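You operate a simulated robot arm through the tools that you are given. There is no shell and no other tool.

You run a simulated robot arm. Do the job below in one go: nothing can be reset, and whatever is moved stays where it is left.

Task
Bleed the valve: slacken the black port plug, work the valve lever, nip the plug up again.
Fine: use the ring spanner and lay it back.

The check looks at the end state, three seconds after you hand in, the way a careful person would. Anything else that was tipped, shoved, dropped, spilled or broken makes it a failure.

Robot
A 6-joint arm with a two-finger gripper, fixed in place. Base frame: the origin is on the floor under the middle of its stand, x ahead of it, y to its left, z up; the work surface is at about z = 0.908. Units: m, rad, N and s.
It reaches about 1.637 m from its shoulder. Its first joint turns from -2.897 to 2.897 rad. Payload 3.43 kg.
Tool frame: the origin (TCP) lies between the finger pads and is the grasp point; the fingertips stand 0.02 m ahead of it; z points along the fingers, y is the line along which they close. The gripper opens to 0.19 m; its body begins 0.248 m behind the TCP.
Orientation is told as [roll, pitch, yaw] about the base's x, y, z axes, in that order, counted from this pose: with the fingers straight down and closing along the base's y, the tool's x points along the base's -x, its y along +y and its z along -z.

Tools
- The arm moves only by the tool move_arm. Its argument "moves" is a list of rows, each a list of 3 entries, a list of its own where there are three numbers: the shift along the tool's x, y, z in units of 50 mm (1.0 is 50 mm), then the turn, a rotation vector about the tool's x, y, z in units of 5 degrees (1.0 is 5 degrees), then the opening, from 0 (shut) to 1 (fully open). In form: [[[tx, ty, tz], [rx, ry, rz], jaw], ...]. A call has 1 to 20 rows; each row shifts and turns the commanded pose from where the row before left it, along the tool's axes as they then stand. A call with a number of a shift or a turn outside -1 to 1 is refused whole. Rows are played at 5 a second. More than 0.05 m and 0.15 rad between two rows, or a gripper value outside its range, and nothing of the call is played. A pose out of reach is approached as far as the arm can. The call stops where the force on the tool passes 90 N (or 10 N more than at its start, if that is more) or the arm is blocked; 0.2 s more then pass. The fingers move at their own pace (about 0.045 m/s each) and stop on an object; they squeeze with about 43 N. The grip force told is the motor's: it shows also when the fingers shut on nothing. Time passes only in rows, and 0.2 s behind the last, so rows that do not move let the fingers close. The reply holds the time, the measured pose of the TCP, the force on the tool along the base axes, the opening and the grip force, in the units named above and with some noise, with the torque about the TCP (base axes, N m) and any sound that the robot's microphone picked up.
- Cameras (640 x 400 px; columns grow to the right, rows downward): "scene" is fixed at [0.05, 0.5032, 1.4871]; the picture's right is [-0.43, -0.90, 0.00], its down [-0.38, 0.18, -0.91] and it looks along [0.82, -0.39, -0.42] (base axes); focal length 349 px, centre (320, 200). "wrist" rides on the gripper at [0.07, -0.008, -0.288] in the tool frame; the picture's right is [0.12, 0.99, 0.00], its down [-0.96, 0.11, -0.25] and it looks along [-0.25, 0.03, 0.97] (tool axes); focal length 261 px, centre (320, 200). There is no depth. A picture from a camera that has moved, and an enlarged one, comes with that camera's place and axes in the base frame and with its lens.
- capture(camera): a new picture of that camera. The clock stands still meanwhile.
- raise_lower(by): slides the trunk up (or, below 0, down) by that many m; the arm rides with it, the base frame stays. It gives what a move gives, with no picture.
- zoom(camera, box): a new picture of the part [left, top, right, bottom] of that camera's present view, enlarged. The clock stands still meanwhile.
- sign_off(): hands the job in; it is judged then, once.

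Places have to be worked out from the pictures, the camera data and where the tool is seen. Open the gripper and draw the arm clear of the work before you hand the job in, unless the task says otherwise.

The tools are called after "Request:" by a JSON object that holds its "fn" and its "kwargs". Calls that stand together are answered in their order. move_arm: Moves the arm, as the interface text tells. Its arguments: {"type":"object","properties":{"moves":{"type":"array"}},"required":["moves"]} The other tools are called the same way: raise_lower (by) moves the trunk up or down; capture (camera) takes a picture; zoom (camera, box) takes an enlarged picture of a part of a camera's view; sign_off () hands the job in.

At the start:

```text
time_s: 0.0
position: [0.6781, 0.2433, 1.2637]
tool_rot: [0.0, 0.001, 0.0]
force: [0.0, -0.7, 0.1]
torque: [0.01, 0.06, 0.0]
width: 0.1898
finger_force: 0.0
trunk travel left (down, up): [-0.175, 0.065]
```

scene: 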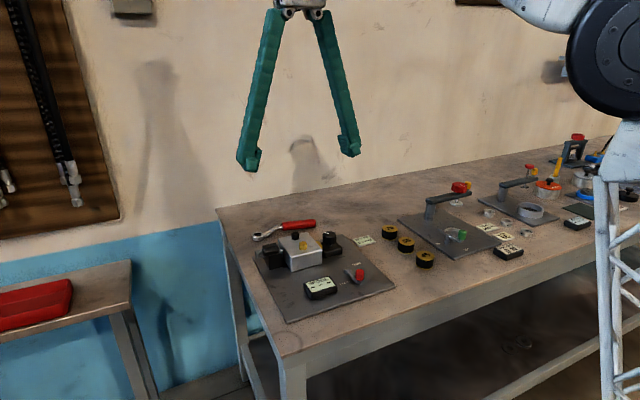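
wrist: 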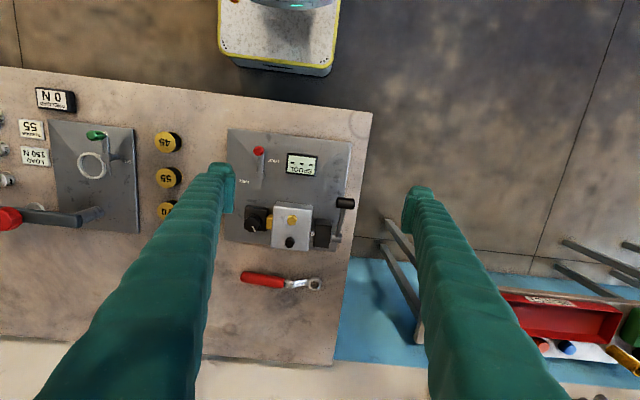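

I start by looking closer at the valve block, plug, lever and spanner with enlarged pictures from both cameras.

Request:
{"fn": "zoom", "kwargs": {"camera": "scene", "box": [230, 200, 410, 330]}}

Request:
{"fn": "zoom", "kwargs": {"camera": "wrist", "box": [210, 110, 380, 310]}}

```text
3.08 times, centred on (320, 265) of scene
camera zoom: at [0.05, 0.5032, 1.4871], right [-0.43, -0.9, 0.0], down [-0.38, 0.18, -0.91], along [0.82, -0.39, -0.42], focal length 1075 px, centre (320, 0)
```

zoom: 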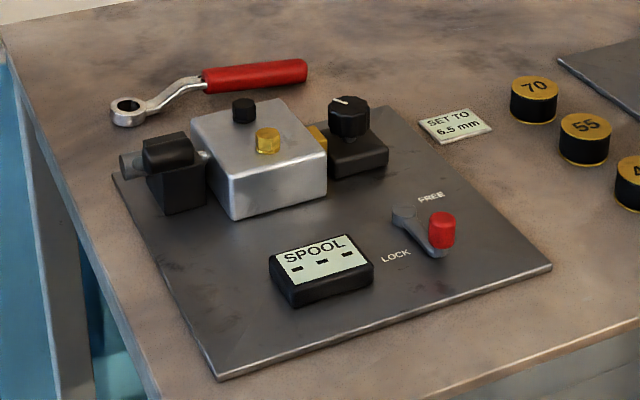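

```text
2.00 times, centred on (295, 210) of wrist
camera zoom: at [0.6061, 0.2352, 1.551], right [-0.12, 0.99, 0.0], down [0.96, 0.11, 0.25], along [0.25, 0.03, -0.97], focal length 521 px, centre (370, 180)
```

zoom: 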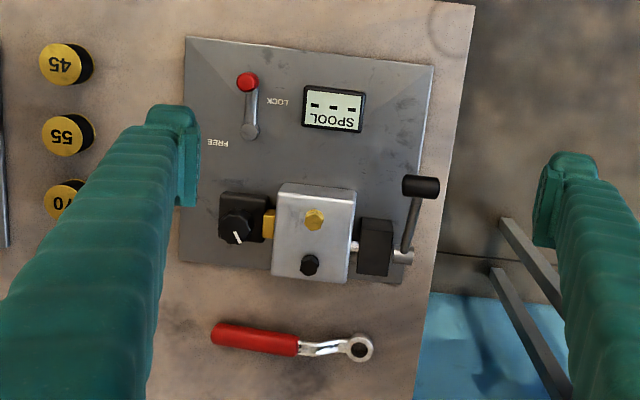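

The scene shows the valve block with a black hex plug (near x 0.867, y 0.193, z 0.97) and a gold one. The hand lever is on its left side, a FREE/LOCK latch is nearer the robot, and the spanner lies beyond the block. I bring the wrist camera over the work at a safe height for a closer look.

Request:
{"fn": "move_arm", "kwargs": {"moves": [[[-0.68, -0.2, 0.3], [0, 0, 0], 1], [[-0.68, -0.2, 0.3], [0, 0, 0], 1], [[-0.68, -0.2, 0.3], [0, 0, 0], 1], [[-0.68, -0.2, 0.3], [0, 0, 0], 1], [[-0.68, -0.2, 0.3], [0, 0, 0], 1], [[0, 0, 0], [0, 0, 0], 1]]}}

Request:
{"fn": "capture", "kwargs": {"camera": "wrist"}}

```text
time_s: 1.4
position: [0.8485, 0.1921, 1.1894]
tool_rot: [-0.001, 0.001, 0.001]
force: [0.5, 1.0, -0.3]
torque: [-0.02, 0.08, -0.03]
width: 0.1901
finger_force: 0.1
trunk travel left (down, up): [-0.175, 0.065]
```

```text
taken
camera wrist: at [0.7776, 0.1852, 1.4771], right [-0.12, 0.99, 0.0], down [0.96, 0.12, 0.25], along [0.24, 0.03, -0.97], focal length 261 px, centre (320, 200)
```

wrist: 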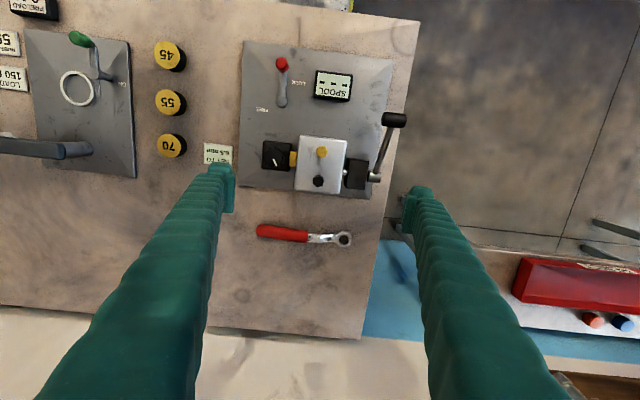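

The view is clear of the fingers. I enlarge the block region and the spanner to read the lever, plug and latch geometry.

Request:
{"fn": "zoom", "kwargs": {"camera": "wrist", "box": [240, 40, 420, 152]}}

Request:
{"fn": "zoom", "kwargs": {"camera": "wrist", "box": [240, 110, 420, 222]}}

Request:
{"fn": "zoom", "kwargs": {"camera": "wrist", "box": [240, 200, 370, 280]}}

Request:
{"fn": "zoom", "kwargs": {"camera": "scene", "box": [240, 210, 350, 280]}}

Request:
{"fn": "zoom", "kwargs": {"camera": "scene", "box": [300, 225, 400, 305]}}

```text
3.56 times, centred on (330, 96) of wrist
camera zoom: at [0.7776, 0.1852, 1.4771], right [-0.12, 0.99, 0.0], down [0.96, 0.12, 0.25], along [0.24, 0.03, -0.97], focal length 927 px, centre (284, 570)
```

zoom: 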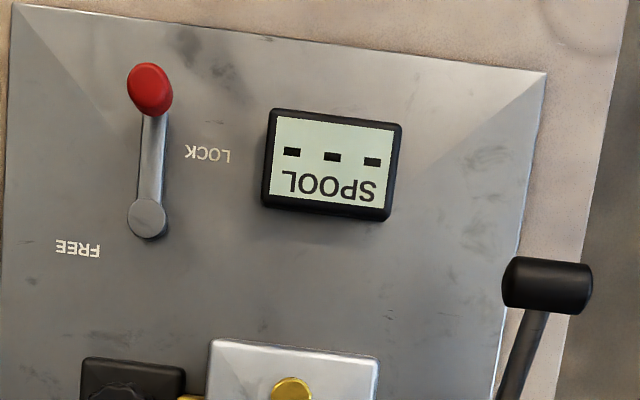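

```text
3.56 times, centred on (330, 166) of wrist
camera zoom: at [0.7776, 0.1852, 1.4771], right [-0.12, 0.99, 0.0], down [0.96, 0.12, 0.25], along [0.24, 0.03, -0.97], focal length 927 px, centre (284, 321)
```

zoom: 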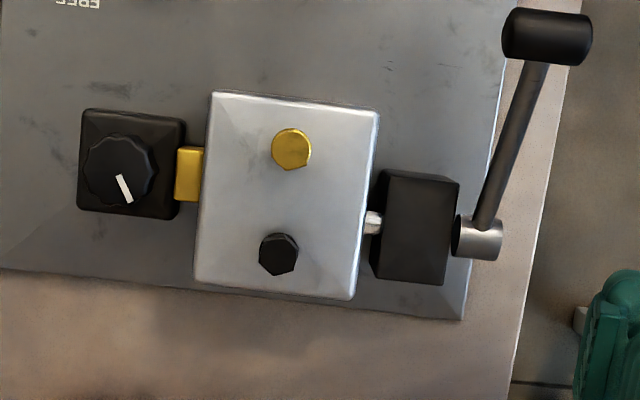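

```text
4.92 times, centred on (305, 240) of wrist
camera zoom: at [0.7776, 0.1852, 1.4771], right [-0.12, 0.99, 0.0], down [0.96, 0.12, 0.25], along [0.24, 0.03, -0.97], focal length 1283 px, centre (394, 3)
```

zoom: 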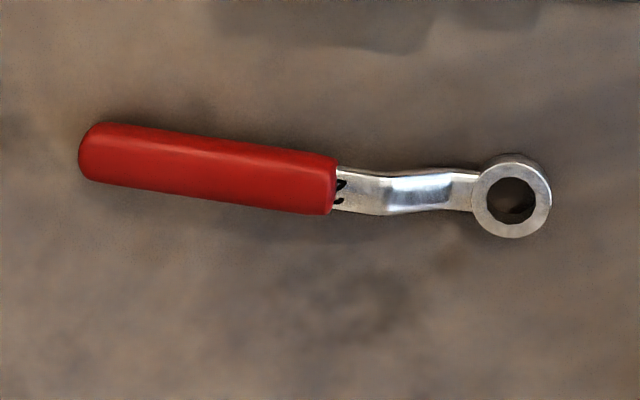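

```text
5.71 times, centred on (295, 245) of scene
camera zoom: at [0.05, 0.5032, 1.4871], right [-0.43, -0.9, 0.0], down [-0.38, 0.18, -0.91], along [0.82, -0.39, -0.42], focal length 1996 px, centre (463, -57)
```

zoom: 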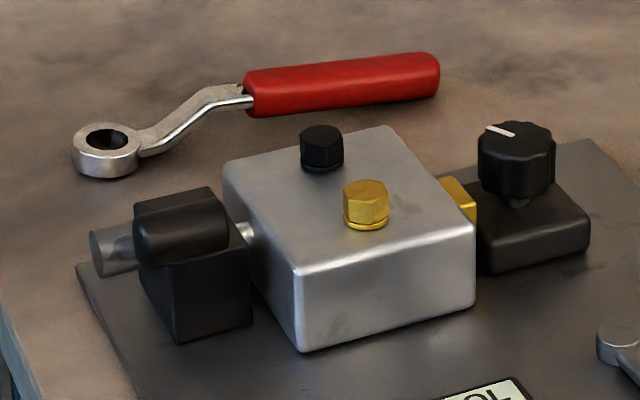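

```text
5.00 times, centred on (350, 265) of scene
camera zoom: at [0.05, 0.5032, 1.4871], right [-0.43, -0.9, 0.0], down [-0.38, 0.18, -0.91], along [0.82, -0.39, -0.42], focal length 1747 px, centre (170, -125)
```

zoom: 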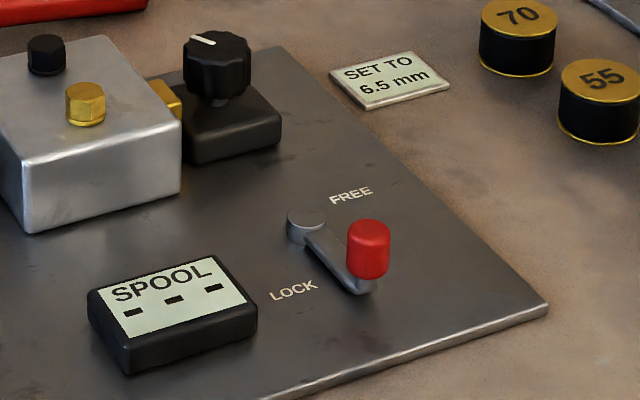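

Triangulating, I get:
- Black plug top at about (0.863, 0.193, 0.980), gold plug at about (0.807, 0.193).
- Lever hub at about (0.845, 0.304, 0.955), its grip at about (0.740, 0.304, 1.028).
- Spanner ring at about (1.002, 0.269), with the handle running along -y to y≈0.067.

The latch arm seems to sit at LOCK. I check the fingers' shape and the pose relation in the scene view.

Request:
{"fn": "capture", "kwargs": {"camera": "scene"}}

Request:
{"fn": "zoom", "kwargs": {"camera": "scene", "box": [180, 100, 400, 240]}}

```text
taken
```

scene: 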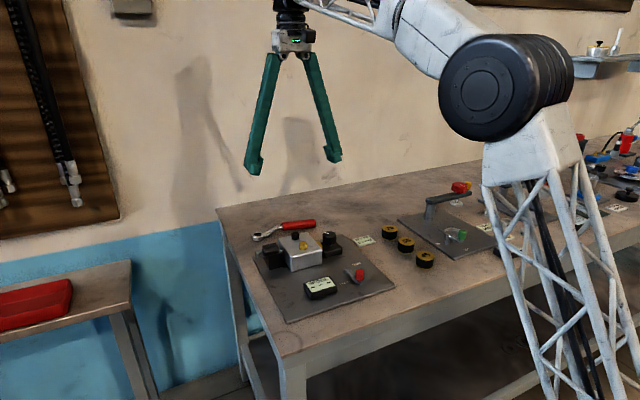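

```text
2.86 times, centred on (290, 170) of scene
camera zoom: at [0.05, 0.5032, 1.4871], right [-0.43, -0.9, 0.0], down [-0.38, 0.18, -0.91], along [0.82, -0.39, -0.42], focal length 998 px, centre (406, 286)
```

zoom: 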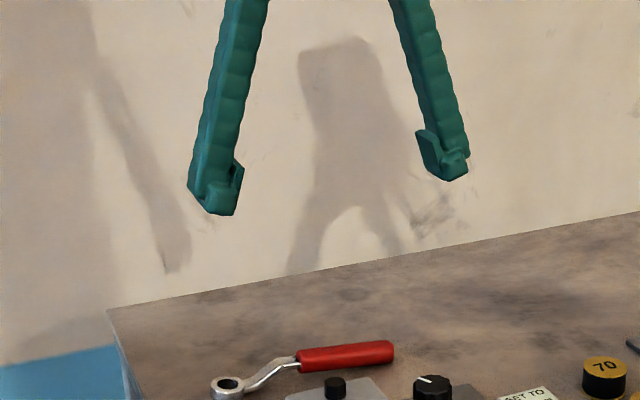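

The fingers are about 25 mm wide with small pads. I turn the tool 90° about its axis at this height so the fingers will close across the spanner handle and the camera sits on the ring's side.

Request:
{"fn": "move_arm", "kwargs": {"moves": [[[0, 0, 0], [0, 0, 1], 1], [[0, 0, 0], [0, 0, 1], 1], [[0, 0, 0], [0, 0, 1], 1], [[0, 0, 0], [0, 0, 1], 1], [[0, 0, 0], [0, 0, 1], 1], [[0, 0, 0], [0, 0, 1], 1], [[0, 0, 0], [0, 0, 1], 1], [[0, 0, 0], [0, 0, 1], 1], [[0, 0, 0], [0, 0, 1], 1], [[0, 0, 0], [0, 0, 1], 1], [[0, 0, 0], [0, 0, 1], 1], [[0, 0, 0], [0, 0, 1], 1], [[0, 0, 0], [0, 0, 1], 1], [[0, 0, 0], [0, 0, 1], 1], [[0, 0, 0], [0, 0, 1], 1], [[0, 0, 0], [0, 0, 1], 1], [[0, 0, 0], [0, 0, 1], 1], [[0, 0, 0], [0, 0, 1], 1], [[0, 0, 0], [0, 0, 0], 1]]}}

Request:
{"fn": "capture", "kwargs": {"camera": "wrist"}}

```text
time_s: 5.4
position: [0.8481, 0.193, 1.1894]
tool_rot: [0.001, 0.0, -1.572]
force: [-0.3, 0.3, -0.7]
torque: [0.02, 0.01, 0.02]
width: 0.1896
finger_force: 0.0
trunk travel left (down, up): [-0.175, 0.065]
```

```text
taken
camera wrist: at [0.8382, 0.2636, 1.476], right [0.99, 0.12, 0.0], down [0.11, -0.96, 0.25], along [0.03, -0.25, -0.97], focal length 261 px, centre (320, 200)
```

wrist: 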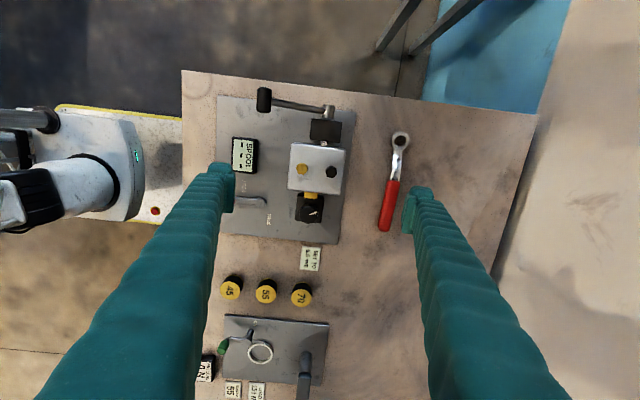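

Rotation is good (yaw -1.57) and the whole set is in view. I enlarge the block and the spanner from this angle to refine positions.

Request:
{"fn": "zoom", "kwargs": {"camera": "wrist", "box": [270, 100, 370, 240]}}

Request:
{"fn": "zoom", "kwargs": {"camera": "wrist", "box": [350, 120, 450, 240]}}

```text
2.86 times, centred on (320, 170) of wrist
camera zoom: at [0.8382, 0.2636, 1.476], right [0.99, 0.12, 0.0], down [0.11, -0.96, 0.25], along [0.03, -0.25, -0.97], focal length 745 px, centre (320, 286)
```

zoom: 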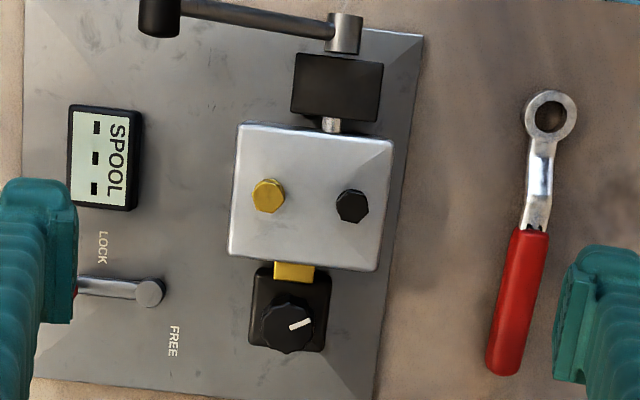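

```text
3.33 times, centred on (400, 180) of wrist
camera zoom: at [0.8382, 0.2636, 1.476], right [0.99, 0.12, 0.0], down [0.11, -0.96, 0.25], along [0.03, -0.25, -0.97], focal length 869 px, centre (53, 267)
```

zoom: 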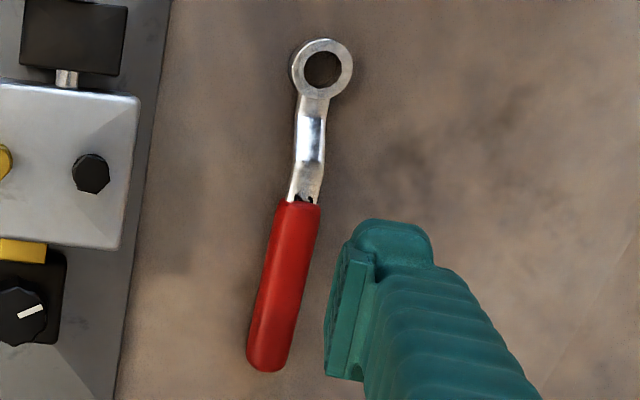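

Cross-checking gives the spanner handle axis at x≈1.005 (y 0.07–0.185), the ring at about (1.004, 0.268), and the plug at about (0.866, 0.1935). I move over the handle with the jaws part-closed and stop above it.

Request:
{"fn": "move_arm", "kwargs": {"moves": [[[-0.272, 0.628, 0.3], [0, 0, 0], 0.42], [[-0.272, 0.628, 0.3], [0, 0, 0], 0.42], [[-0.272, 0.628, 0.3], [0, 0, 0], 0.42], [[-0.272, 0.628, 0.3], [0, 0, 0], 0.42], [[-0.272, 0.628, 0.3], [0, 0, 0], 0.42], [[0, 0, 0.8], [0, 0, 0], 0.42], [[0, 0, 0.8], [0, 0, 0], 0.42], [[0, 0, 0], [0, 0, 0], 0.42]]}}

Request:
{"fn": "capture", "kwargs": {"camera": "wrist"}}

Request:
{"fn": "capture", "kwargs": {"camera": "scene"}}

```text
time_s: 7.2
position: [1.0047, 0.1251, 1.0324]
tool_rot: [-0.001, 0.0, -1.572]
force: [0.8, 0.1, 0.8]
torque: [0.03, -0.01, 0.0]
width: 0.08
finger_force: 0.1
trunk travel left (down, up): [-0.175, 0.065]
```

```text
taken
camera wrist: at [0.995, 0.1963, 1.3191], right [0.99, 0.12, 0.0], down [0.11, -0.96, 0.25], along [0.03, -0.25, -0.97], focal length 261 px, centre (320, 200)
```

wrist: 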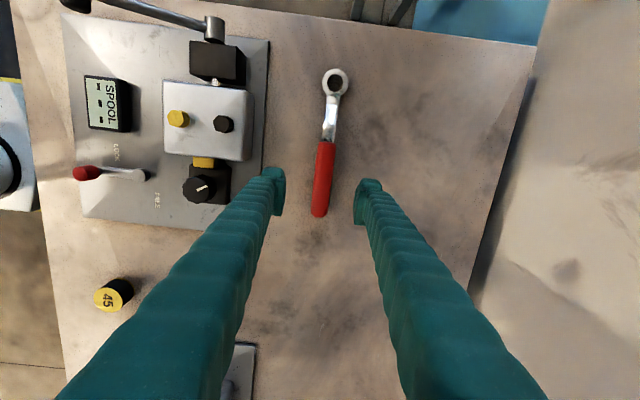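

```text
taken
```

scene: 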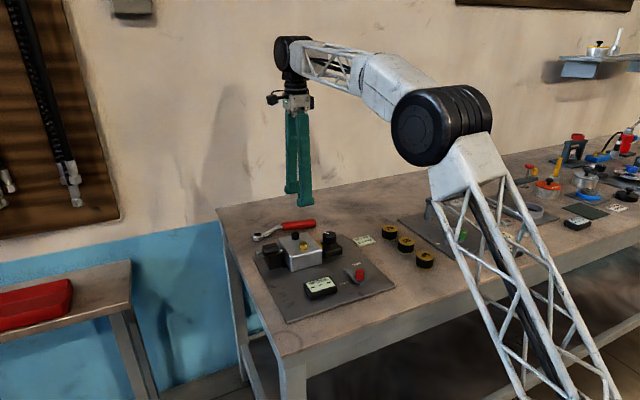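

The handle is centred between the fingers. I enlarge the spanner and the plug before descending.

Request:
{"fn": "zoom", "kwargs": {"camera": "wrist", "box": [280, 50, 380, 225]}}

Request:
{"fn": "zoom", "kwargs": {"camera": "wrist", "box": [190, 90, 260, 150]}}

Request:
{"fn": "zoom", "kwargs": {"camera": "scene", "box": [240, 180, 350, 280]}}

```text
2.29 times, centred on (330, 138) of wrist
camera zoom: at [0.995, 0.1963, 1.3191], right [0.99, 0.12, 0.0], down [0.11, -0.96, 0.25], along [0.03, -0.25, -0.97], focal length 596 px, centre (297, 343)
```

zoom: 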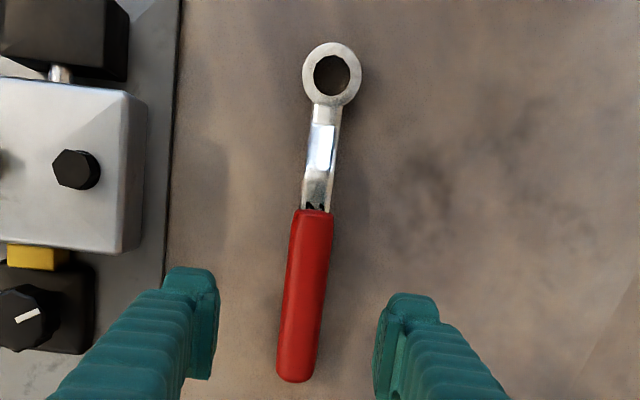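

```text
6.67 times, centred on (225, 120) of wrist
camera zoom: at [0.995, 0.1963, 1.3191], right [0.99, 0.12, 0.0], down [0.11, -0.96, 0.25], along [0.03, -0.25, -0.97], focal length 1738 px, centre (953, 733)
```

zoom: 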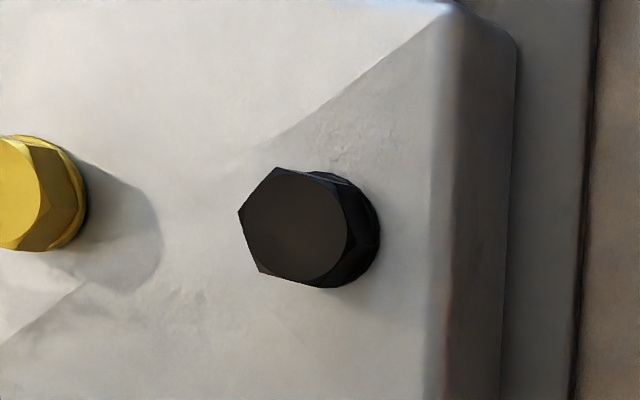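

```text
4.00 times, centred on (295, 230) of scene
camera zoom: at [0.05, 0.5032, 1.4871], right [-0.43, -0.9, 0.0], down [-0.38, 0.18, -0.91], along [0.82, -0.39, -0.42], focal length 1397 px, centre (420, 80)
```

zoom: 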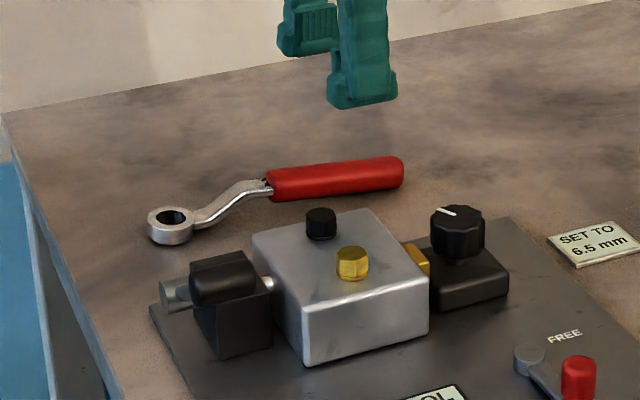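

With refined camera axes I place the handle centre at x≈1.008 for y≈0.13. The ring is at about (1.007, 0.2675) and the plug at about (0.869, 0.193). I shift 3 mm, descend to z≈0.933 and close.

Request:
{"fn": "move_arm", "kwargs": {"moves": [[[0.1, 0.066, 0.4], [0, 0, 0], 0.42], [[0, 0, 0.5], [0, 0, 0], 0.42], [[0, 0, 0.5], [0, 0, 0], 0.42], [[0, 0, 0.35], [0, 0, 0], 0.42], [[0, 0, 0.22], [0, 0, 0], 0.42], [[0, 0, 0], [0, 0, 0], 0.42]]}}

Request:
{"fn": "zoom", "kwargs": {"camera": "wrist", "box": [220, 30, 420, 230]}}

Request:
{"fn": "zoom", "kwargs": {"camera": "scene", "box": [240, 180, 350, 280]}}

```text
time_s: 8.6
position: [1.0062, 0.1314, 0.9342]
tool_rot: [0.001, 0.001, -1.57]
force: [-0.2, 0.4, 0.5]
torque: [-0.01, 0.0, 0.0]
width: 0.0798
finger_force: 0.1
trunk travel left (down, up): [-0.175, 0.065]
```

```text
2.00 times, centred on (320, 130) of wrist
camera zoom: at [0.9969, 0.201, 1.2211], right [0.99, 0.12, 0.0], down [0.11, -0.96, 0.25], along [0.03, -0.25, -0.97], focal length 521 px, centre (320, 340)
```

zoom: 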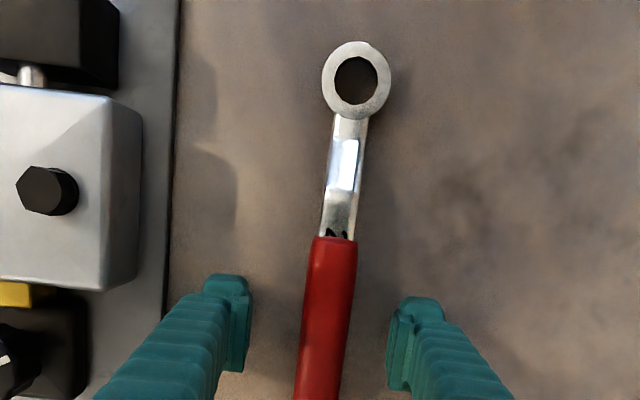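

```text
4.00 times, centred on (295, 230) of scene
camera zoom: at [0.05, 0.5032, 1.4871], right [-0.43, -0.9, 0.0], down [-0.38, 0.18, -0.91], along [0.82, -0.39, -0.42], focal length 1397 px, centre (420, 80)
```

zoom: 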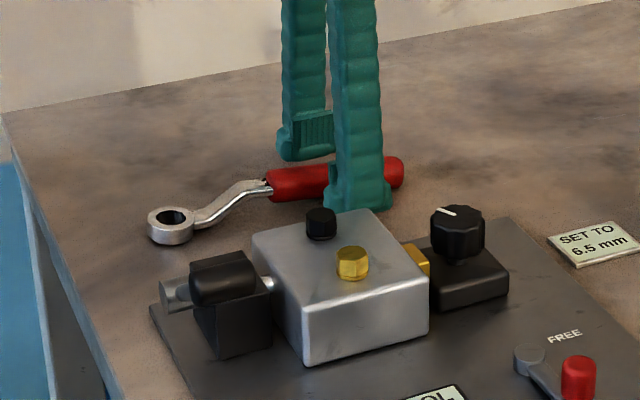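

The handle sits between the pads. I take a close look at the ring's hole shape, then close the jaws.

Request:
{"fn": "zoom", "kwargs": {"camera": "wrist", "box": [315, 45, 361, 93]}}

Request:
{"fn": "move_arm", "kwargs": {"moves": [[[0, 0, 0], [0, 0, 0], 0.25], [[0, 0, 0], [0, 0, 0], 0.12], [[0, 0, 0], [0, 0, 0], 0], [[0, 0, 0], [0, 0, 0], 0], [[0, 0, 0], [0, 0, 0], 0], [[0, 0, 0], [0, 0, 0], 0], [[0, 0, 0], [0, 0, 0], 0]]}}

Request:
{"fn": "zoom", "kwargs": {"camera": "wrist", "box": [220, 30, 420, 230]}}

```text
8.33 times, centred on (338, 69) of wrist
camera zoom: at [0.9969, 0.201, 1.2211], right [0.99, 0.12, 0.0], down [0.11, -0.96, 0.25], along [0.03, -0.25, -0.97], focal length 2172 px, centre (170, 1292)
```

zoom: 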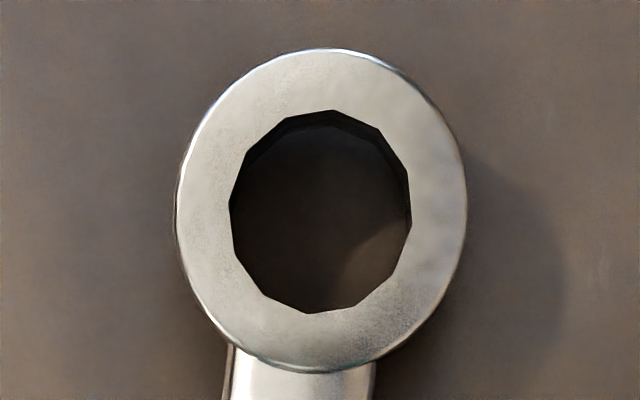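

```text
time_s: 10.2
position: [1.0062, 0.1305, 0.9356]
tool_rot: [0.001, -0.002, -1.57]
force: [-5.2, -1.0, 13.0]
torque: [0.27, 0.28, 0.18]
width: 0.0256
finger_force: 42.7
trunk travel left (down, up): [-0.175, 0.065]
```

```text
2.00 times, centred on (320, 130) of wrist
camera zoom: at [0.996, 0.2009, 1.2224], right [0.99, 0.12, 0.0], down [0.11, -0.96, 0.25], along [0.03, -0.25, -0.97], focal length 521 px, centre (320, 340)
```

zoom: 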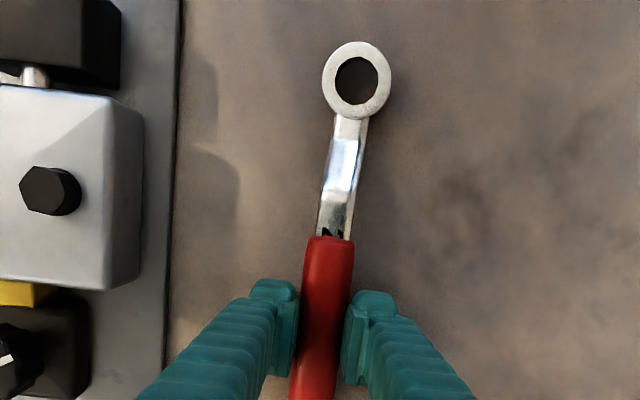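

The handle is gripped at 25.6 mm wide, and the ring is a 12-sided hole with a corner on the handle axis. The plug's hex corners lie at about -7° mod 60°, so a handle heading of -67° from the plug should seat. I lift straight up 0.13 m first.

Request:
{"fn": "move_arm", "kwargs": {"moves": [[[0, 0, -0.3], [0, 0, 0], 0], [[0, 0, -0.5], [0, 0, 0], 0], [[0, 0, -0.6], [0, 0, 0], 0], [[0, 0, -0.6], [0, 0, 0], 0], [[0, 0, -0.6], [0, 0, 0], 0], [[0, 0, 0], [0, 0, 0], 0]]}}

Request:
{"fn": "capture", "kwargs": {"camera": "wrist"}}

Request:
{"fn": "zoom", "kwargs": {"camera": "scene", "box": [220, 150, 360, 280]}}

```text
time_s: 11.6
position: [1.0079, 0.133, 1.0664]
tool_rot: [0.0, -0.002, -1.572]
force: [-0.9, -0.5, -0.3]
torque: [-0.01, 0.0, -0.05]
width: 0.0
finger_force: 34.5
trunk travel left (down, up): [-0.175, 0.065]
```

```text
taken
camera wrist: at [0.9983, 0.2031, 1.3527], right [0.99, 0.12, 0.0], down [0.11, -0.96, 0.25], along [0.03, -0.25, -0.97], focal length 261 px, centre (320, 200)
```

wrist: 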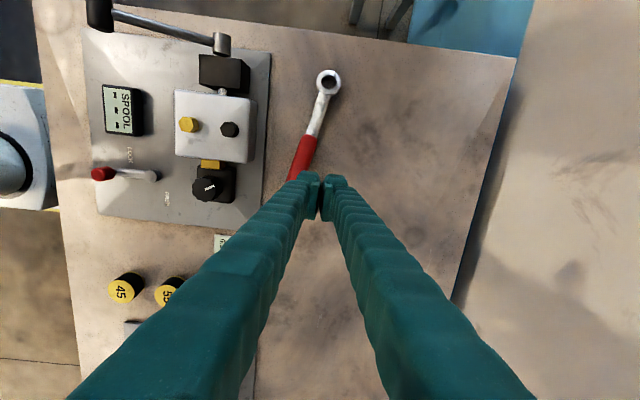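

```text
3.08 times, centred on (290, 215) of scene
camera zoom: at [0.05, 0.5032, 1.4871], right [-0.43, -0.9, 0.0], down [-0.38, 0.18, -0.91], along [0.82, -0.39, -0.42], focal length 1075 px, centre (412, 154)
```

zoom: 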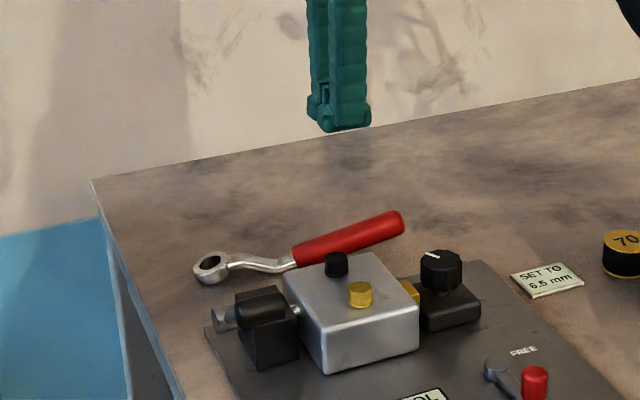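

The handle slipped out of the jaws during the lift (width 0), and the spanner now lies slightly turned near its place. I look closely at how it lies now.

Request:
{"fn": "zoom", "kwargs": {"camera": "scene", "box": [240, 205, 340, 265]}}

Request:
{"fn": "zoom", "kwargs": {"camera": "wrist", "box": [270, 55, 360, 205]}}

```text
6.40 times, centred on (290, 235) of scene
camera zoom: at [0.05, 0.5032, 1.4871], right [-0.43, -0.9, 0.0], down [-0.38, 0.18, -0.91], along [0.82, -0.39, -0.42], focal length 2236 px, centre (512, -24)
```

zoom: 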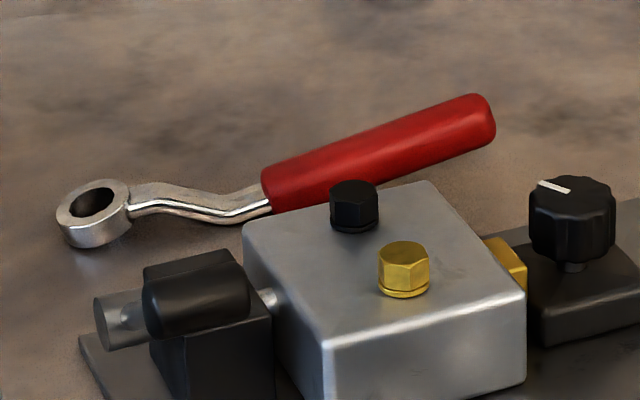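

```text
2.67 times, centred on (315, 130) of wrist
camera zoom: at [0.9983, 0.2031, 1.3527], right [0.99, 0.12, 0.0], down [0.11, -0.96, 0.25], along [0.03, -0.25, -0.97], focal length 695 px, centre (333, 387)
```

zoom: 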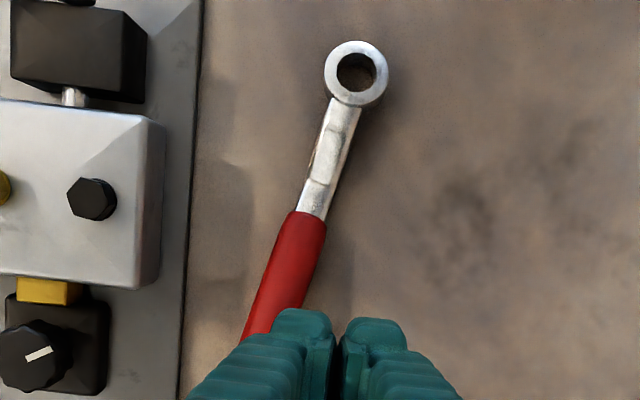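

The spanner appears to have rolled over onto its other face: the handle's free end is now raised to about z 0.954, and the inner end and ring rest on the bench. I open the jaws, go up and get a full view before regrasping.

Request:
{"fn": "move_arm", "kwargs": {"moves": [[[0.3, 0, -0.6], [0, 0, 0], 0.3], [[0.3, 0, -0.6], [0, 0, 0], 0.42], [[0, 0, -0.3], [0, 0, 0], 0.42], [[0, 0, 0], [0, 0, 0], 0.42], [[0, 0, 0], [0, 0, 0], 0.42]]}}

Request:
{"fn": "capture", "kwargs": {"camera": "wrist"}}

Request:
{"fn": "zoom", "kwargs": {"camera": "wrist", "box": [265, 80, 375, 230]}}

```text
time_s: 12.8
position: [1.0036, 0.1618, 1.1384]
tool_rot: [0.005, 0.0, -1.572]
force: [0.0, 0.1, -0.5]
torque: [-0.01, 0.03, 0.0]
width: 0.0797
finger_force: 0.0
out of reach, approached as far as the arm can: row 3
trunk travel left (down, up): [-0.175, 0.065]
```

```text
taken
camera wrist: at [0.993, 0.2321, 1.4245], right [0.99, 0.12, 0.0], down [0.11, -0.96, 0.25], along [0.03, -0.25, -0.97], focal length 261 px, centre (320, 200)
```

wrist: 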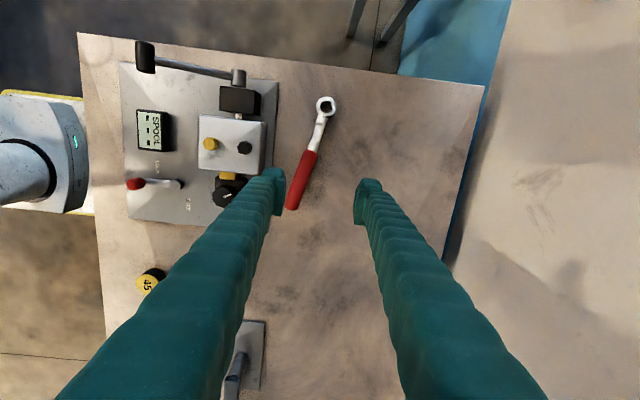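

```text
2.67 times, centred on (320, 155) of wrist
camera zoom: at [0.993, 0.2321, 1.4245], right [0.99, 0.12, 0.0], down [0.11, -0.96, 0.25], along [0.03, -0.25, -0.97], focal length 695 px, centre (320, 320)
```

zoom: 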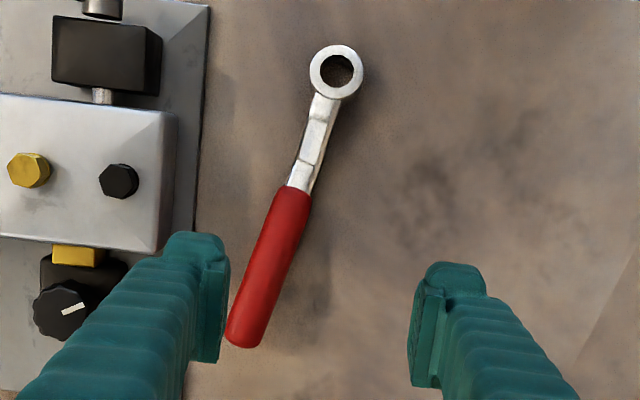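

The spanner now runs from its raised far end at about (0.953, 0.092, 0.951), via the handle's inner end at (0.981, 0.196, 0.918), to the ring at (0.999, 0.279). It is upside down. To set it right I'll take the handle nearly end-on (tool tilted 60° toward the ring), lift it, roll it 180° about its own axis and lay it down again. First I turn and tilt the tool in the air.

Request:
{"fn": "move_arm", "kwargs": {"moves": [[[0, 0, 0], [0, 0, 0.967], 0.27], [[0, 0, 0], [0, 0, 0.967], 0.27], [[0, 0, 0], [0, 0, 0.967], 0.27], [[0, 0, 0], [0, 1, 0], 0.27], [[0, 0, 0], [0, 1, 0], 0.27], [[0, 0, 0], [0, 1, 0], 0.27], [[0, 0, 0], [0, 1, 0], 0.27], [[0, 0, 0], [0, 1, 0], 0.27], [[0, 0, 0], [0, 1, 0], 0.27], [[0, 0, 0], [0, 1, 0], 0.27], [[0, 0, 0], [0, 1, 0], 0.27], [[0, 0, 0], [0, 1, 0], 0.27], [[0, 0, 0], [0, 1, 0], 0.27], [[0, 0, 0], [0, 1, 0], 0.27], [[0, 0, 0], [0, 1, 0], 0.27], [[0, 0, 0], [0, 0, 0], 0.27]]}}

Request:
{"fn": "capture", "kwargs": {"camera": "wrist"}}

Request:
{"fn": "capture", "kwargs": {"camera": "scene"}}

```text
time_s: 16.2
position: [1.0041, 0.1589, 1.1367]
tool_rot: [-0.001, 1.047, -1.824]
force: [1.4, 0.9, -0.4]
torque: [-0.02, 0.01, 0.0]
width: 0.0513
finger_force: 0.0
trunk travel left (down, up): [-0.175, 0.065]
```

```text
taken
camera wrist: at [0.9413, -0.0452, 1.3412], right [0.98, -0.19, 0.1], down [-0.06, -0.7, -0.71], along [0.21, 0.69, -0.7], focal length 261 px, centre (320, 200)
```

wrist: 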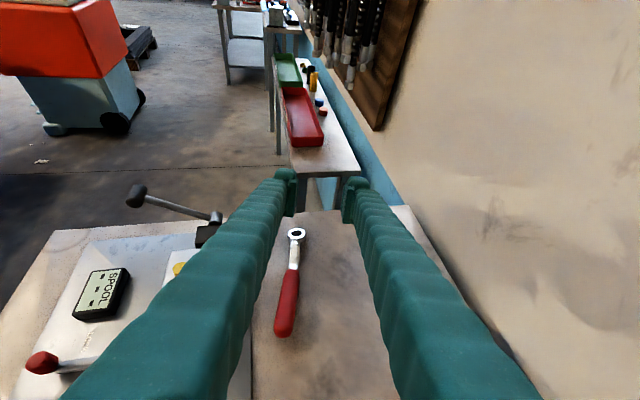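

```text
taken
```

scene: 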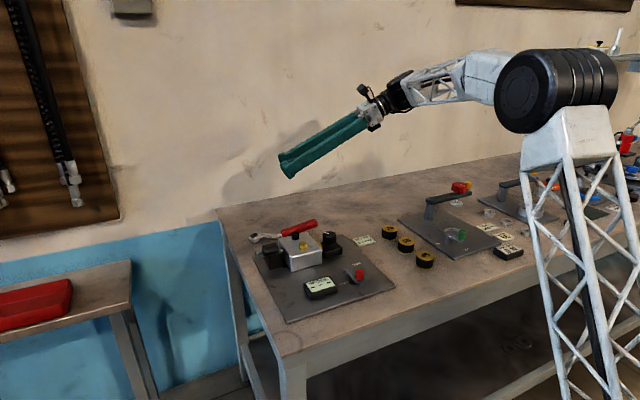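

The tilted approach works and the arm clears everything. I move to about 85 mm above the grasp point on the handle and check alignment.

Request:
{"fn": "move_arm", "kwargs": {"moves": [[[-0.5645, -0.161, 0.189], [0, 0, 0], 0.27], [[-0.5645, -0.161, 0.189], [0, 0, 0], 0.27], [[-0.5645, -0.161, 0.189], [0, 0, 0], 0.27], [[-0.5645, -0.161, 0.189], [0, 0, 0], 0.27], [[0, 0, 0], [0, 0, 0], 0.27]]}}

Request:
{"fn": "capture", "kwargs": {"camera": "wrist"}}

Request:
{"fn": "zoom", "kwargs": {"camera": "scene", "box": [220, 140, 360, 260]}}

```text
time_s: 17.4
position: [0.9666, 0.1439, 1.0206]
tool_rot: [0.0, 1.047, -1.825]
force: [-0.1, -0.7, 0.1]
torque: [0.01, 0.02, 0.0]
width: 0.0516
finger_force: 0.1
trunk travel left (down, up): [-0.175, 0.065]
```

```text
taken
camera wrist: at [0.9034, -0.0605, 1.2246], right [0.98, -0.19, 0.1], down [-0.06, -0.7, -0.71], along [0.21, 0.69, -0.7], focal length 261 px, centre (320, 200)
```

wrist: 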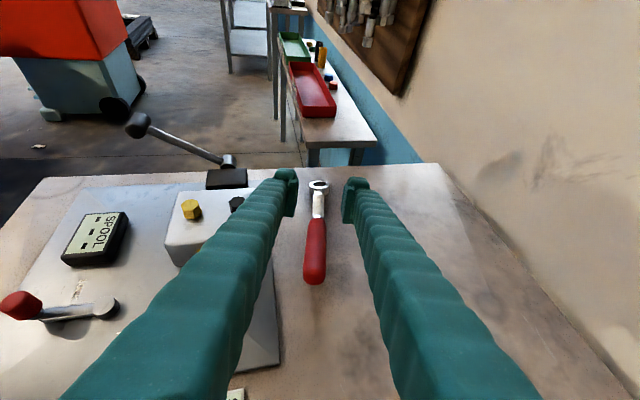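

```text
3.33 times, centred on (290, 200) of scene
camera zoom: at [0.05, 0.5032, 1.4871], right [-0.43, -0.9, 0.0], down [-0.38, 0.18, -0.91], along [0.82, -0.39, -0.42], focal length 1164 px, centre (420, 200)
```

zoom: 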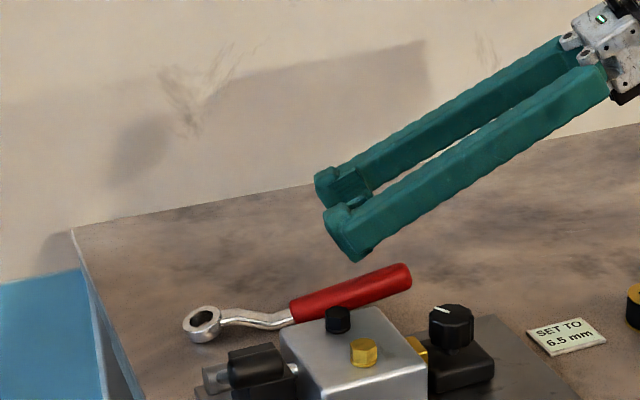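

The handle lines up with the jaws. I enlarge to measure the small sideways offset before going down.

Request:
{"fn": "zoom", "kwargs": {"camera": "wrist", "box": [265, 165, 385, 295]}}

```text
3.08 times, centred on (325, 230) of wrist
camera zoom: at [0.9034, -0.0605, 1.2246], right [0.98, -0.19, 0.1], down [-0.06, -0.7, -0.71], along [0.21, 0.69, -0.7], focal length 802 px, centre (305, 108)
```

zoom: 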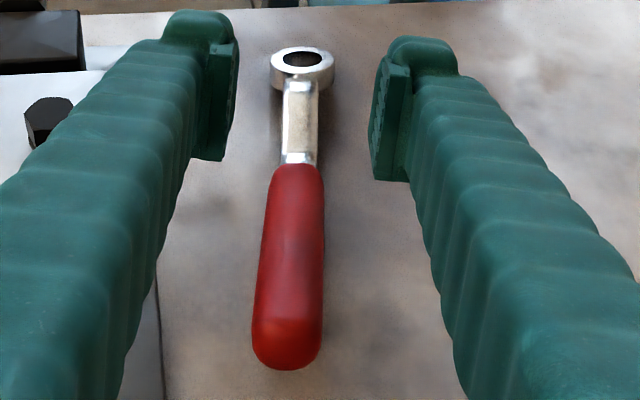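

Offset is about 3.5 mm toward tool +y. I correct that, descend to z≈0.937, and then close the jaws on the handle.

Request:
{"fn": "move_arm", "kwargs": {"moves": [[[-0.362, 0.0175, 0.209], [0, 0, 0], 0.27], [[-0.362, 0.0175, 0.209], [0, 0, 0], 0.27], [[-0.362, 0.0175, 0.209], [0, 0, 0], 0.27], [[-0.362, 0.0175, 0.209], [0, 0, 0], 0.27], [[0, 0, 0], [0, 0, 0], 0.27]]}}

Request:
{"fn": "zoom", "kwargs": {"camera": "wrist", "box": [235, 140, 405, 270]}}

Request:
{"fn": "zoom", "kwargs": {"camera": "scene", "box": [240, 190, 340, 260]}}

```text
time_s: 18.6
position: [0.9724, 0.143, 0.9361]
tool_rot: [0.0, 1.047, -1.826]
force: [-0.1, 0.7, -0.1]
torque: [-0.05, 0.0, 0.03]
width: 0.0513
finger_force: 0.2
trunk travel left (down, up): [-0.175, 0.065]
```

```text
3.08 times, centred on (320, 205) of wrist
camera zoom: at [0.9082, -0.062, 1.1408], right [0.98, -0.19, 0.1], down [-0.06, -0.7, -0.71], along [0.21, 0.69, -0.7], focal length 802 px, centre (320, 185)
```

zoom: 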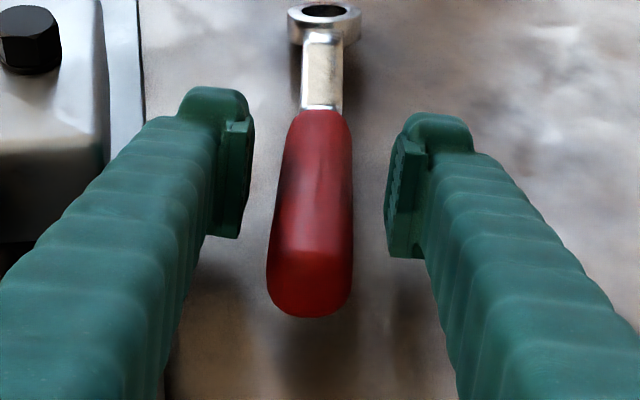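

```text
5.71 times, centred on (290, 225) of scene
camera zoom: at [0.05, 0.5032, 1.4871], right [-0.43, -0.9, 0.0], down [-0.38, 0.18, -0.91], along [0.82, -0.39, -0.42], focal length 1996 px, centre (491, 57)
```

zoom: 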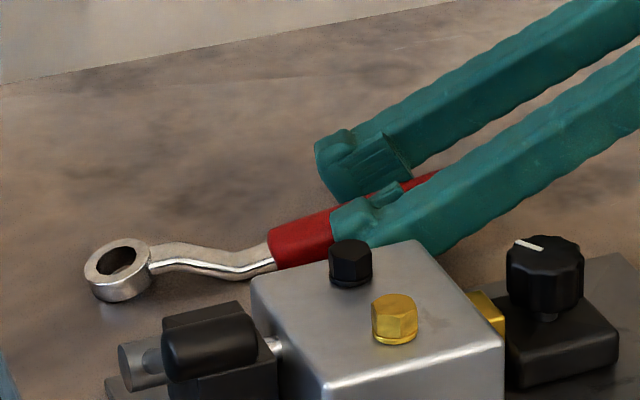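

The handle is between the pads, perhaps 3–4 mm below the TCP. I drop another 3 mm and close.

Request:
{"fn": "move_arm", "kwargs": {"moves": [[[-0.052, 0, 0.03], [0, 0, 0], 0.27], [[0, 0, 0], [0, 0, 0], 0.2], [[0, 0, 0], [0, 0, 0], 0.1], [[0, 0, 0], [0, 0, 0], 0], [[0, 0, 0], [0, 0, 0], 0], [[0, 0, 0], [0, 0, 0], 0], [[0, 0, 0], [0, 0, 0], 0]]}}

Request:
{"fn": "zoom", "kwargs": {"camera": "wrist", "box": [235, 140, 405, 270]}}

Request:
{"fn": "zoom", "kwargs": {"camera": "scene", "box": [240, 190, 340, 260]}}

```text
time_s: 20.2
position: [0.9716, 0.1423, 0.9336]
tool_rot: [0.0, 1.046, -1.823]
force: [0.3, -0.8, 0.0]
torque: [-0.14, 0.04, 0.03]
width: 0.0276
finger_force: 43.4
trunk travel left (down, up): [-0.175, 0.065]
```

```text
3.08 times, centred on (320, 205) of wrist
camera zoom: at [0.9081, -0.062, 1.1377], right [0.98, -0.19, 0.1], down [-0.06, -0.7, -0.71], along [0.21, 0.69, -0.7], focal length 802 px, centre (320, 185)
```

zoom: 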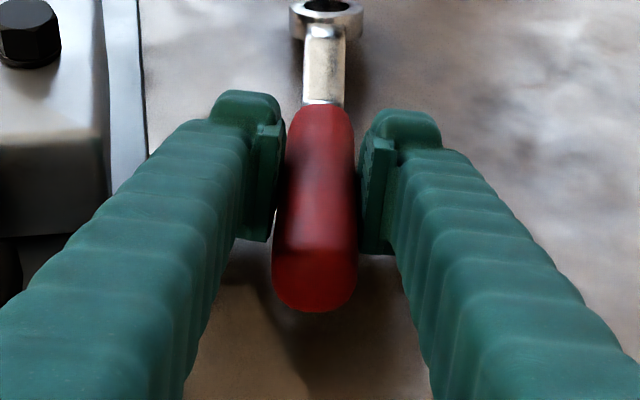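

```text
5.71 times, centred on (290, 225) of scene
camera zoom: at [0.05, 0.5032, 1.4871], right [-0.43, -0.9, 0.0], down [-0.38, 0.18, -0.91], along [0.82, -0.39, -0.42], focal length 1996 px, centre (491, 57)
```

zoom: 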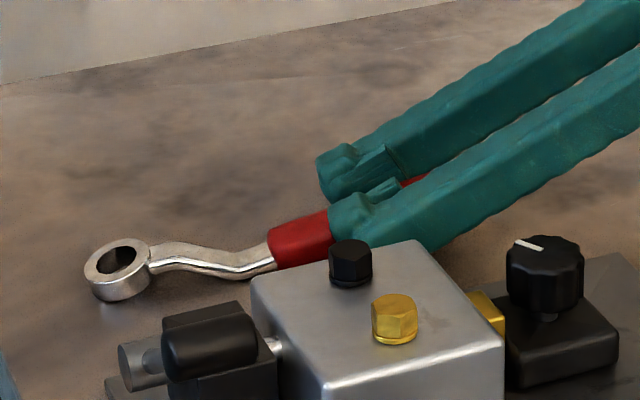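

The grip is clean now: 27.6 mm wide at the full handle width, with no reaction forces. I lift a few centimetres gently and check it holds.

Request:
{"fn": "move_arm", "kwargs": {"moves": [[[0.1, 0, -0.058], [0, 0, 0], 0], [[0.15, 0, -0.087], [0, 0, 0], 0], [[0.25, 0, -0.144], [0, 0, 0], 0], [[0.3, 0, -0.173], [0, 0, 0], 0], [[0.3, 0, -0.173], [0, 0, 0], 0], [[0, 0, 0], [0, 0, 0], 0]]}}

Request:
{"fn": "zoom", "kwargs": {"camera": "wrist", "box": [235, 140, 405, 270]}}

Request:
{"fn": "zoom", "kwargs": {"camera": "scene", "box": [220, 160, 360, 260]}}

```text
time_s: 21.6
position: [0.9706, 0.1436, 0.999]
tool_rot: [0.001, 1.048, -1.825]
force: [0.3, 0.0, -3.1]
torque: [-0.29, 0.11, 0.0]
width: 0.0271
finger_force: 43.5
trunk travel left (down, up): [-0.175, 0.065]
```

```text
3.08 times, centred on (320, 205) of wrist
camera zoom: at [0.9082, -0.0617, 1.2028], right [0.98, -0.19, 0.1], down [-0.06, -0.7, -0.71], along [0.21, 0.69, -0.7], focal length 802 px, centre (320, 185)
```

zoom: 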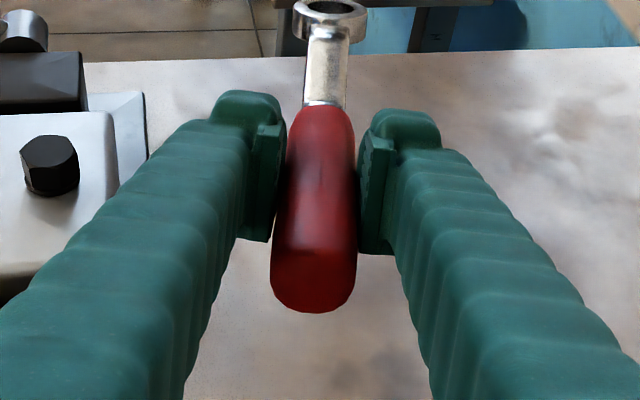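

```text
4.00 times, centred on (290, 210) of scene
camera zoom: at [0.05, 0.5032, 1.4871], right [-0.43, -0.9, 0.0], down [-0.38, 0.18, -0.91], along [0.82, -0.39, -0.42], focal length 1397 px, centre (440, 160)
```

zoom: 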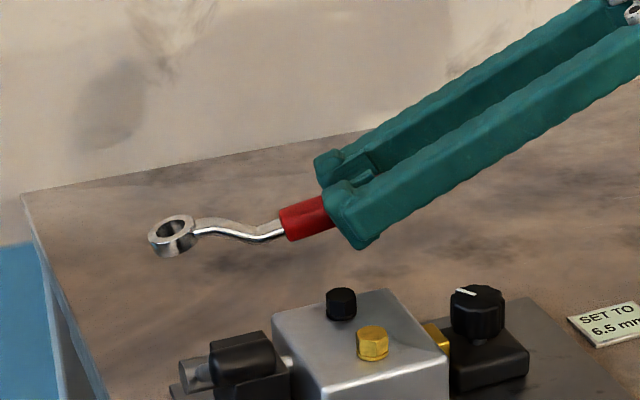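

The spanner (about 0.32 kg) is held firmly and balances toward the ring. I lift to z≈1.10, steepen the tool a little, and start rolling 180° about the tool axis.

Request:
{"fn": "move_arm", "kwargs": {"moves": [[[0.577, 0, -0.333], [0, 0, 0], 0], [[0.577, 0, -0.333], [0, 0, 0], 0], [[0.577, 0, -0.333], [0, 0, 0], 0], [[0, 0, 0], [0, -1, 0], 0], [[0, 0, 0], [0, -1, 0], 0], [[0, 0, 0], [0, 0, -0.6], 0], [[0, 0, 0], [0, 0, -1], 0], [[0, 0, 0], [0, 0, -1], 0], [[0, 0, 0], [0, 0, -1], 0], [[0, 0, 0], [0, 0, -1], 0], [[0, 0, 0], [0, 0, -1], 0], [[0, 0, 0], [0, 0, -1], 0], [[0, 0, 0], [0, 0, -1], 0], [[0, 0, 0], [0, 0, -1], 0], [[0, 0, 0], [0, 0, 0], 0]]}}

Request:
{"fn": "capture", "kwargs": {"camera": "scene"}}

```text
time_s: 24.8
position: [0.9703, 0.1443, 1.0965]
tool_rot: [0.683, 0.596, -0.856]
force: [0.3, 0.1, -3.5]
torque: [-0.26, 0.05, -0.01]
width: 0.0268
finger_force: 43.2
trunk travel left (down, up): [-0.175, 0.065]
```

```text
taken
```

scene: 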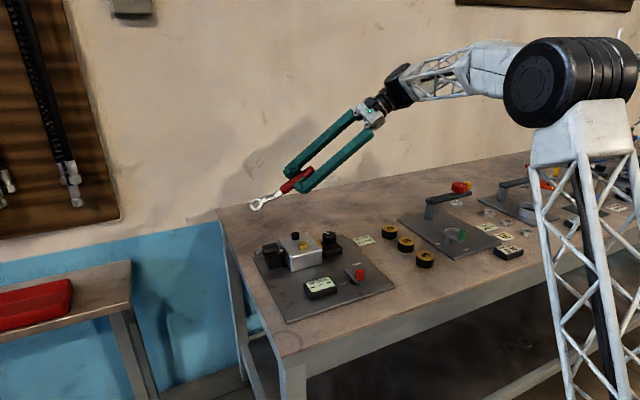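

The roll goes well so far (43° done) and the spanner stays put. I continue the roll.

Request:
{"fn": "move_arm", "kwargs": {"moves": [[[0, 0, 0], [0, 0, -1], 0], [[0, 0, 0], [0, 0, -1], 0], [[0, 0, 0], [0, 0, -1], 0], [[0, 0, 0], [0, 0, -1], 0], [[0, 0, 0], [0, 0, -1], 0], [[0, 0, 0], [0, 0, -1], 0], [[0, 0, 0], [0, 0, -1], 0], [[0, 0, 0], [0, 0, -1], 0], [[0, 0, 0], [0, 0, -1], 0], [[0, 0, 0], [0, 0, -1], 0], [[0, 0, 0], [0, 0, -1], 0], [[0, 0, 0], [0, 0, -1], 0], [[0, 0, 0], [0, 0, -1], 0], [[0, 0, 0], [0, 0, -1], 0], [[0, 0, 0], [0, 0, -1], 0], [[0, 0, 0], [0, 0, -1], 0], [[0, 0, 0], [0, 0, -1], 0], [[0, 0, 0], [0, 0, -1], 0], [[0, 0, 0], [0, 0, -1], 0], [[0, 0, 0], [0, 0, 0], 0]]}}

Request:
{"fn": "move_arm", "kwargs": {"moves": [[[0, 0, 0], [0, 0, -1], 0], [[0, 0, 0], [0, 0, -1], 0], [[0, 0, 0], [0, 0, -1], 0], [[0, 0, 0], [0, 0, -1], 0], [[0, 0, 0], [0, 0, -1], 0], [[0, 0, 0], [0, 0, -1], 0], [[0, 0, 0], [0, 0, -1], 0], [[0, 0, 0], [0, 0, -1], 0], [[0, 0, 0], [0, 0, -0.4], 0], [[0, 0, 0], [0, 0, 0], 0]]}}

Request:
{"fn": "capture", "kwargs": {"camera": "scene"}}

Request:
{"fn": "zoom", "kwargs": {"camera": "scene", "box": [220, 140, 360, 260]}}

Request:
{"fn": "capture", "kwargs": {"camera": "wrist"}}

```text
time_s: 29.0
position: [0.9709, 0.1431, 1.0976]
tool_rot: [0.673, -0.605, 0.364]
force: [1.0, 0.0, -2.4]
torque: [-0.2, 0.0, 0.02]
width: 0.0269
finger_force: 42.6
trunk travel left (down, up): [-0.175, 0.065]
```

```text
time_s: 31.2
position: [0.9712, 0.1435, 1.098]
tool_rot: [0.001, -0.874, 1.318]
force: [-0.3, 0.6, -3.5]
torque: [-0.15, 0.02, -0.02]
width: 0.0268
finger_force: 42.7
trunk travel left (down, up): [-0.175, 0.065]
```

```text
taken
```

scene: 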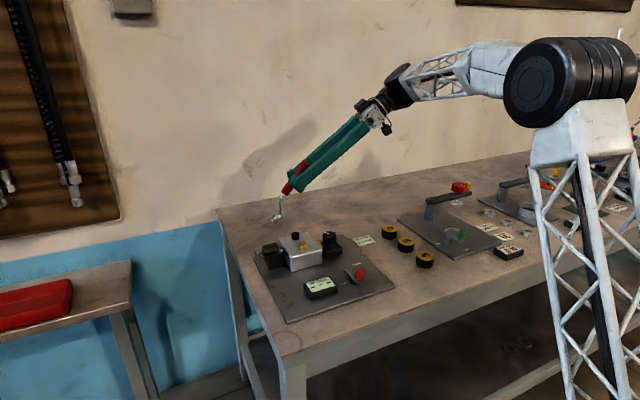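

```text
3.33 times, centred on (290, 200) of scene
camera zoom: at [0.05, 0.5032, 1.4871], right [-0.43, -0.9, 0.0], down [-0.38, 0.18, -0.91], along [0.82, -0.39, -0.42], focal length 1164 px, centre (420, 200)
```

zoom: 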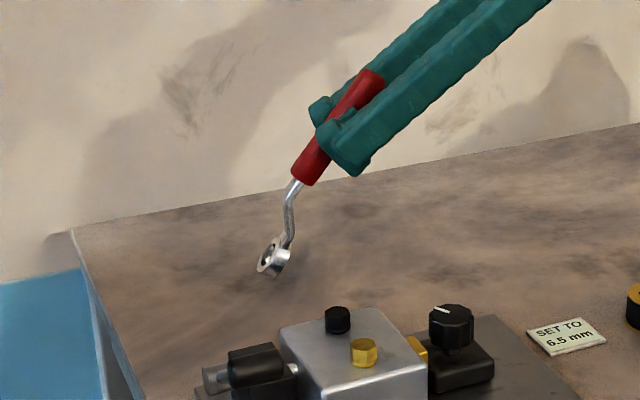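

```text
taken
camera wrist: at [0.9112, -0.1156, 1.2277], right [-0.98, 0.17, -0.09], down [0.0, 0.44, 0.9], along [0.2, 0.88, -0.43], focal length 261 px, centre (320, 200)
```

wrist: 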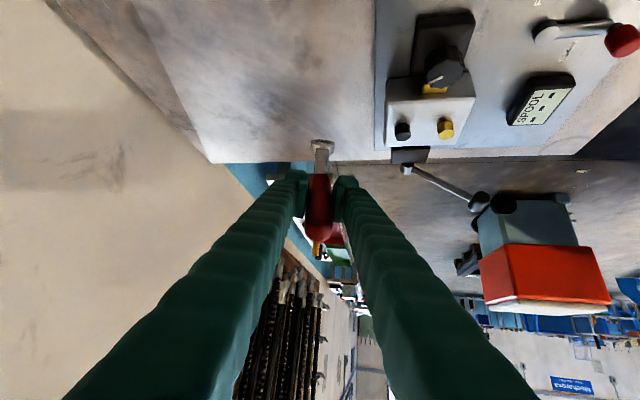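

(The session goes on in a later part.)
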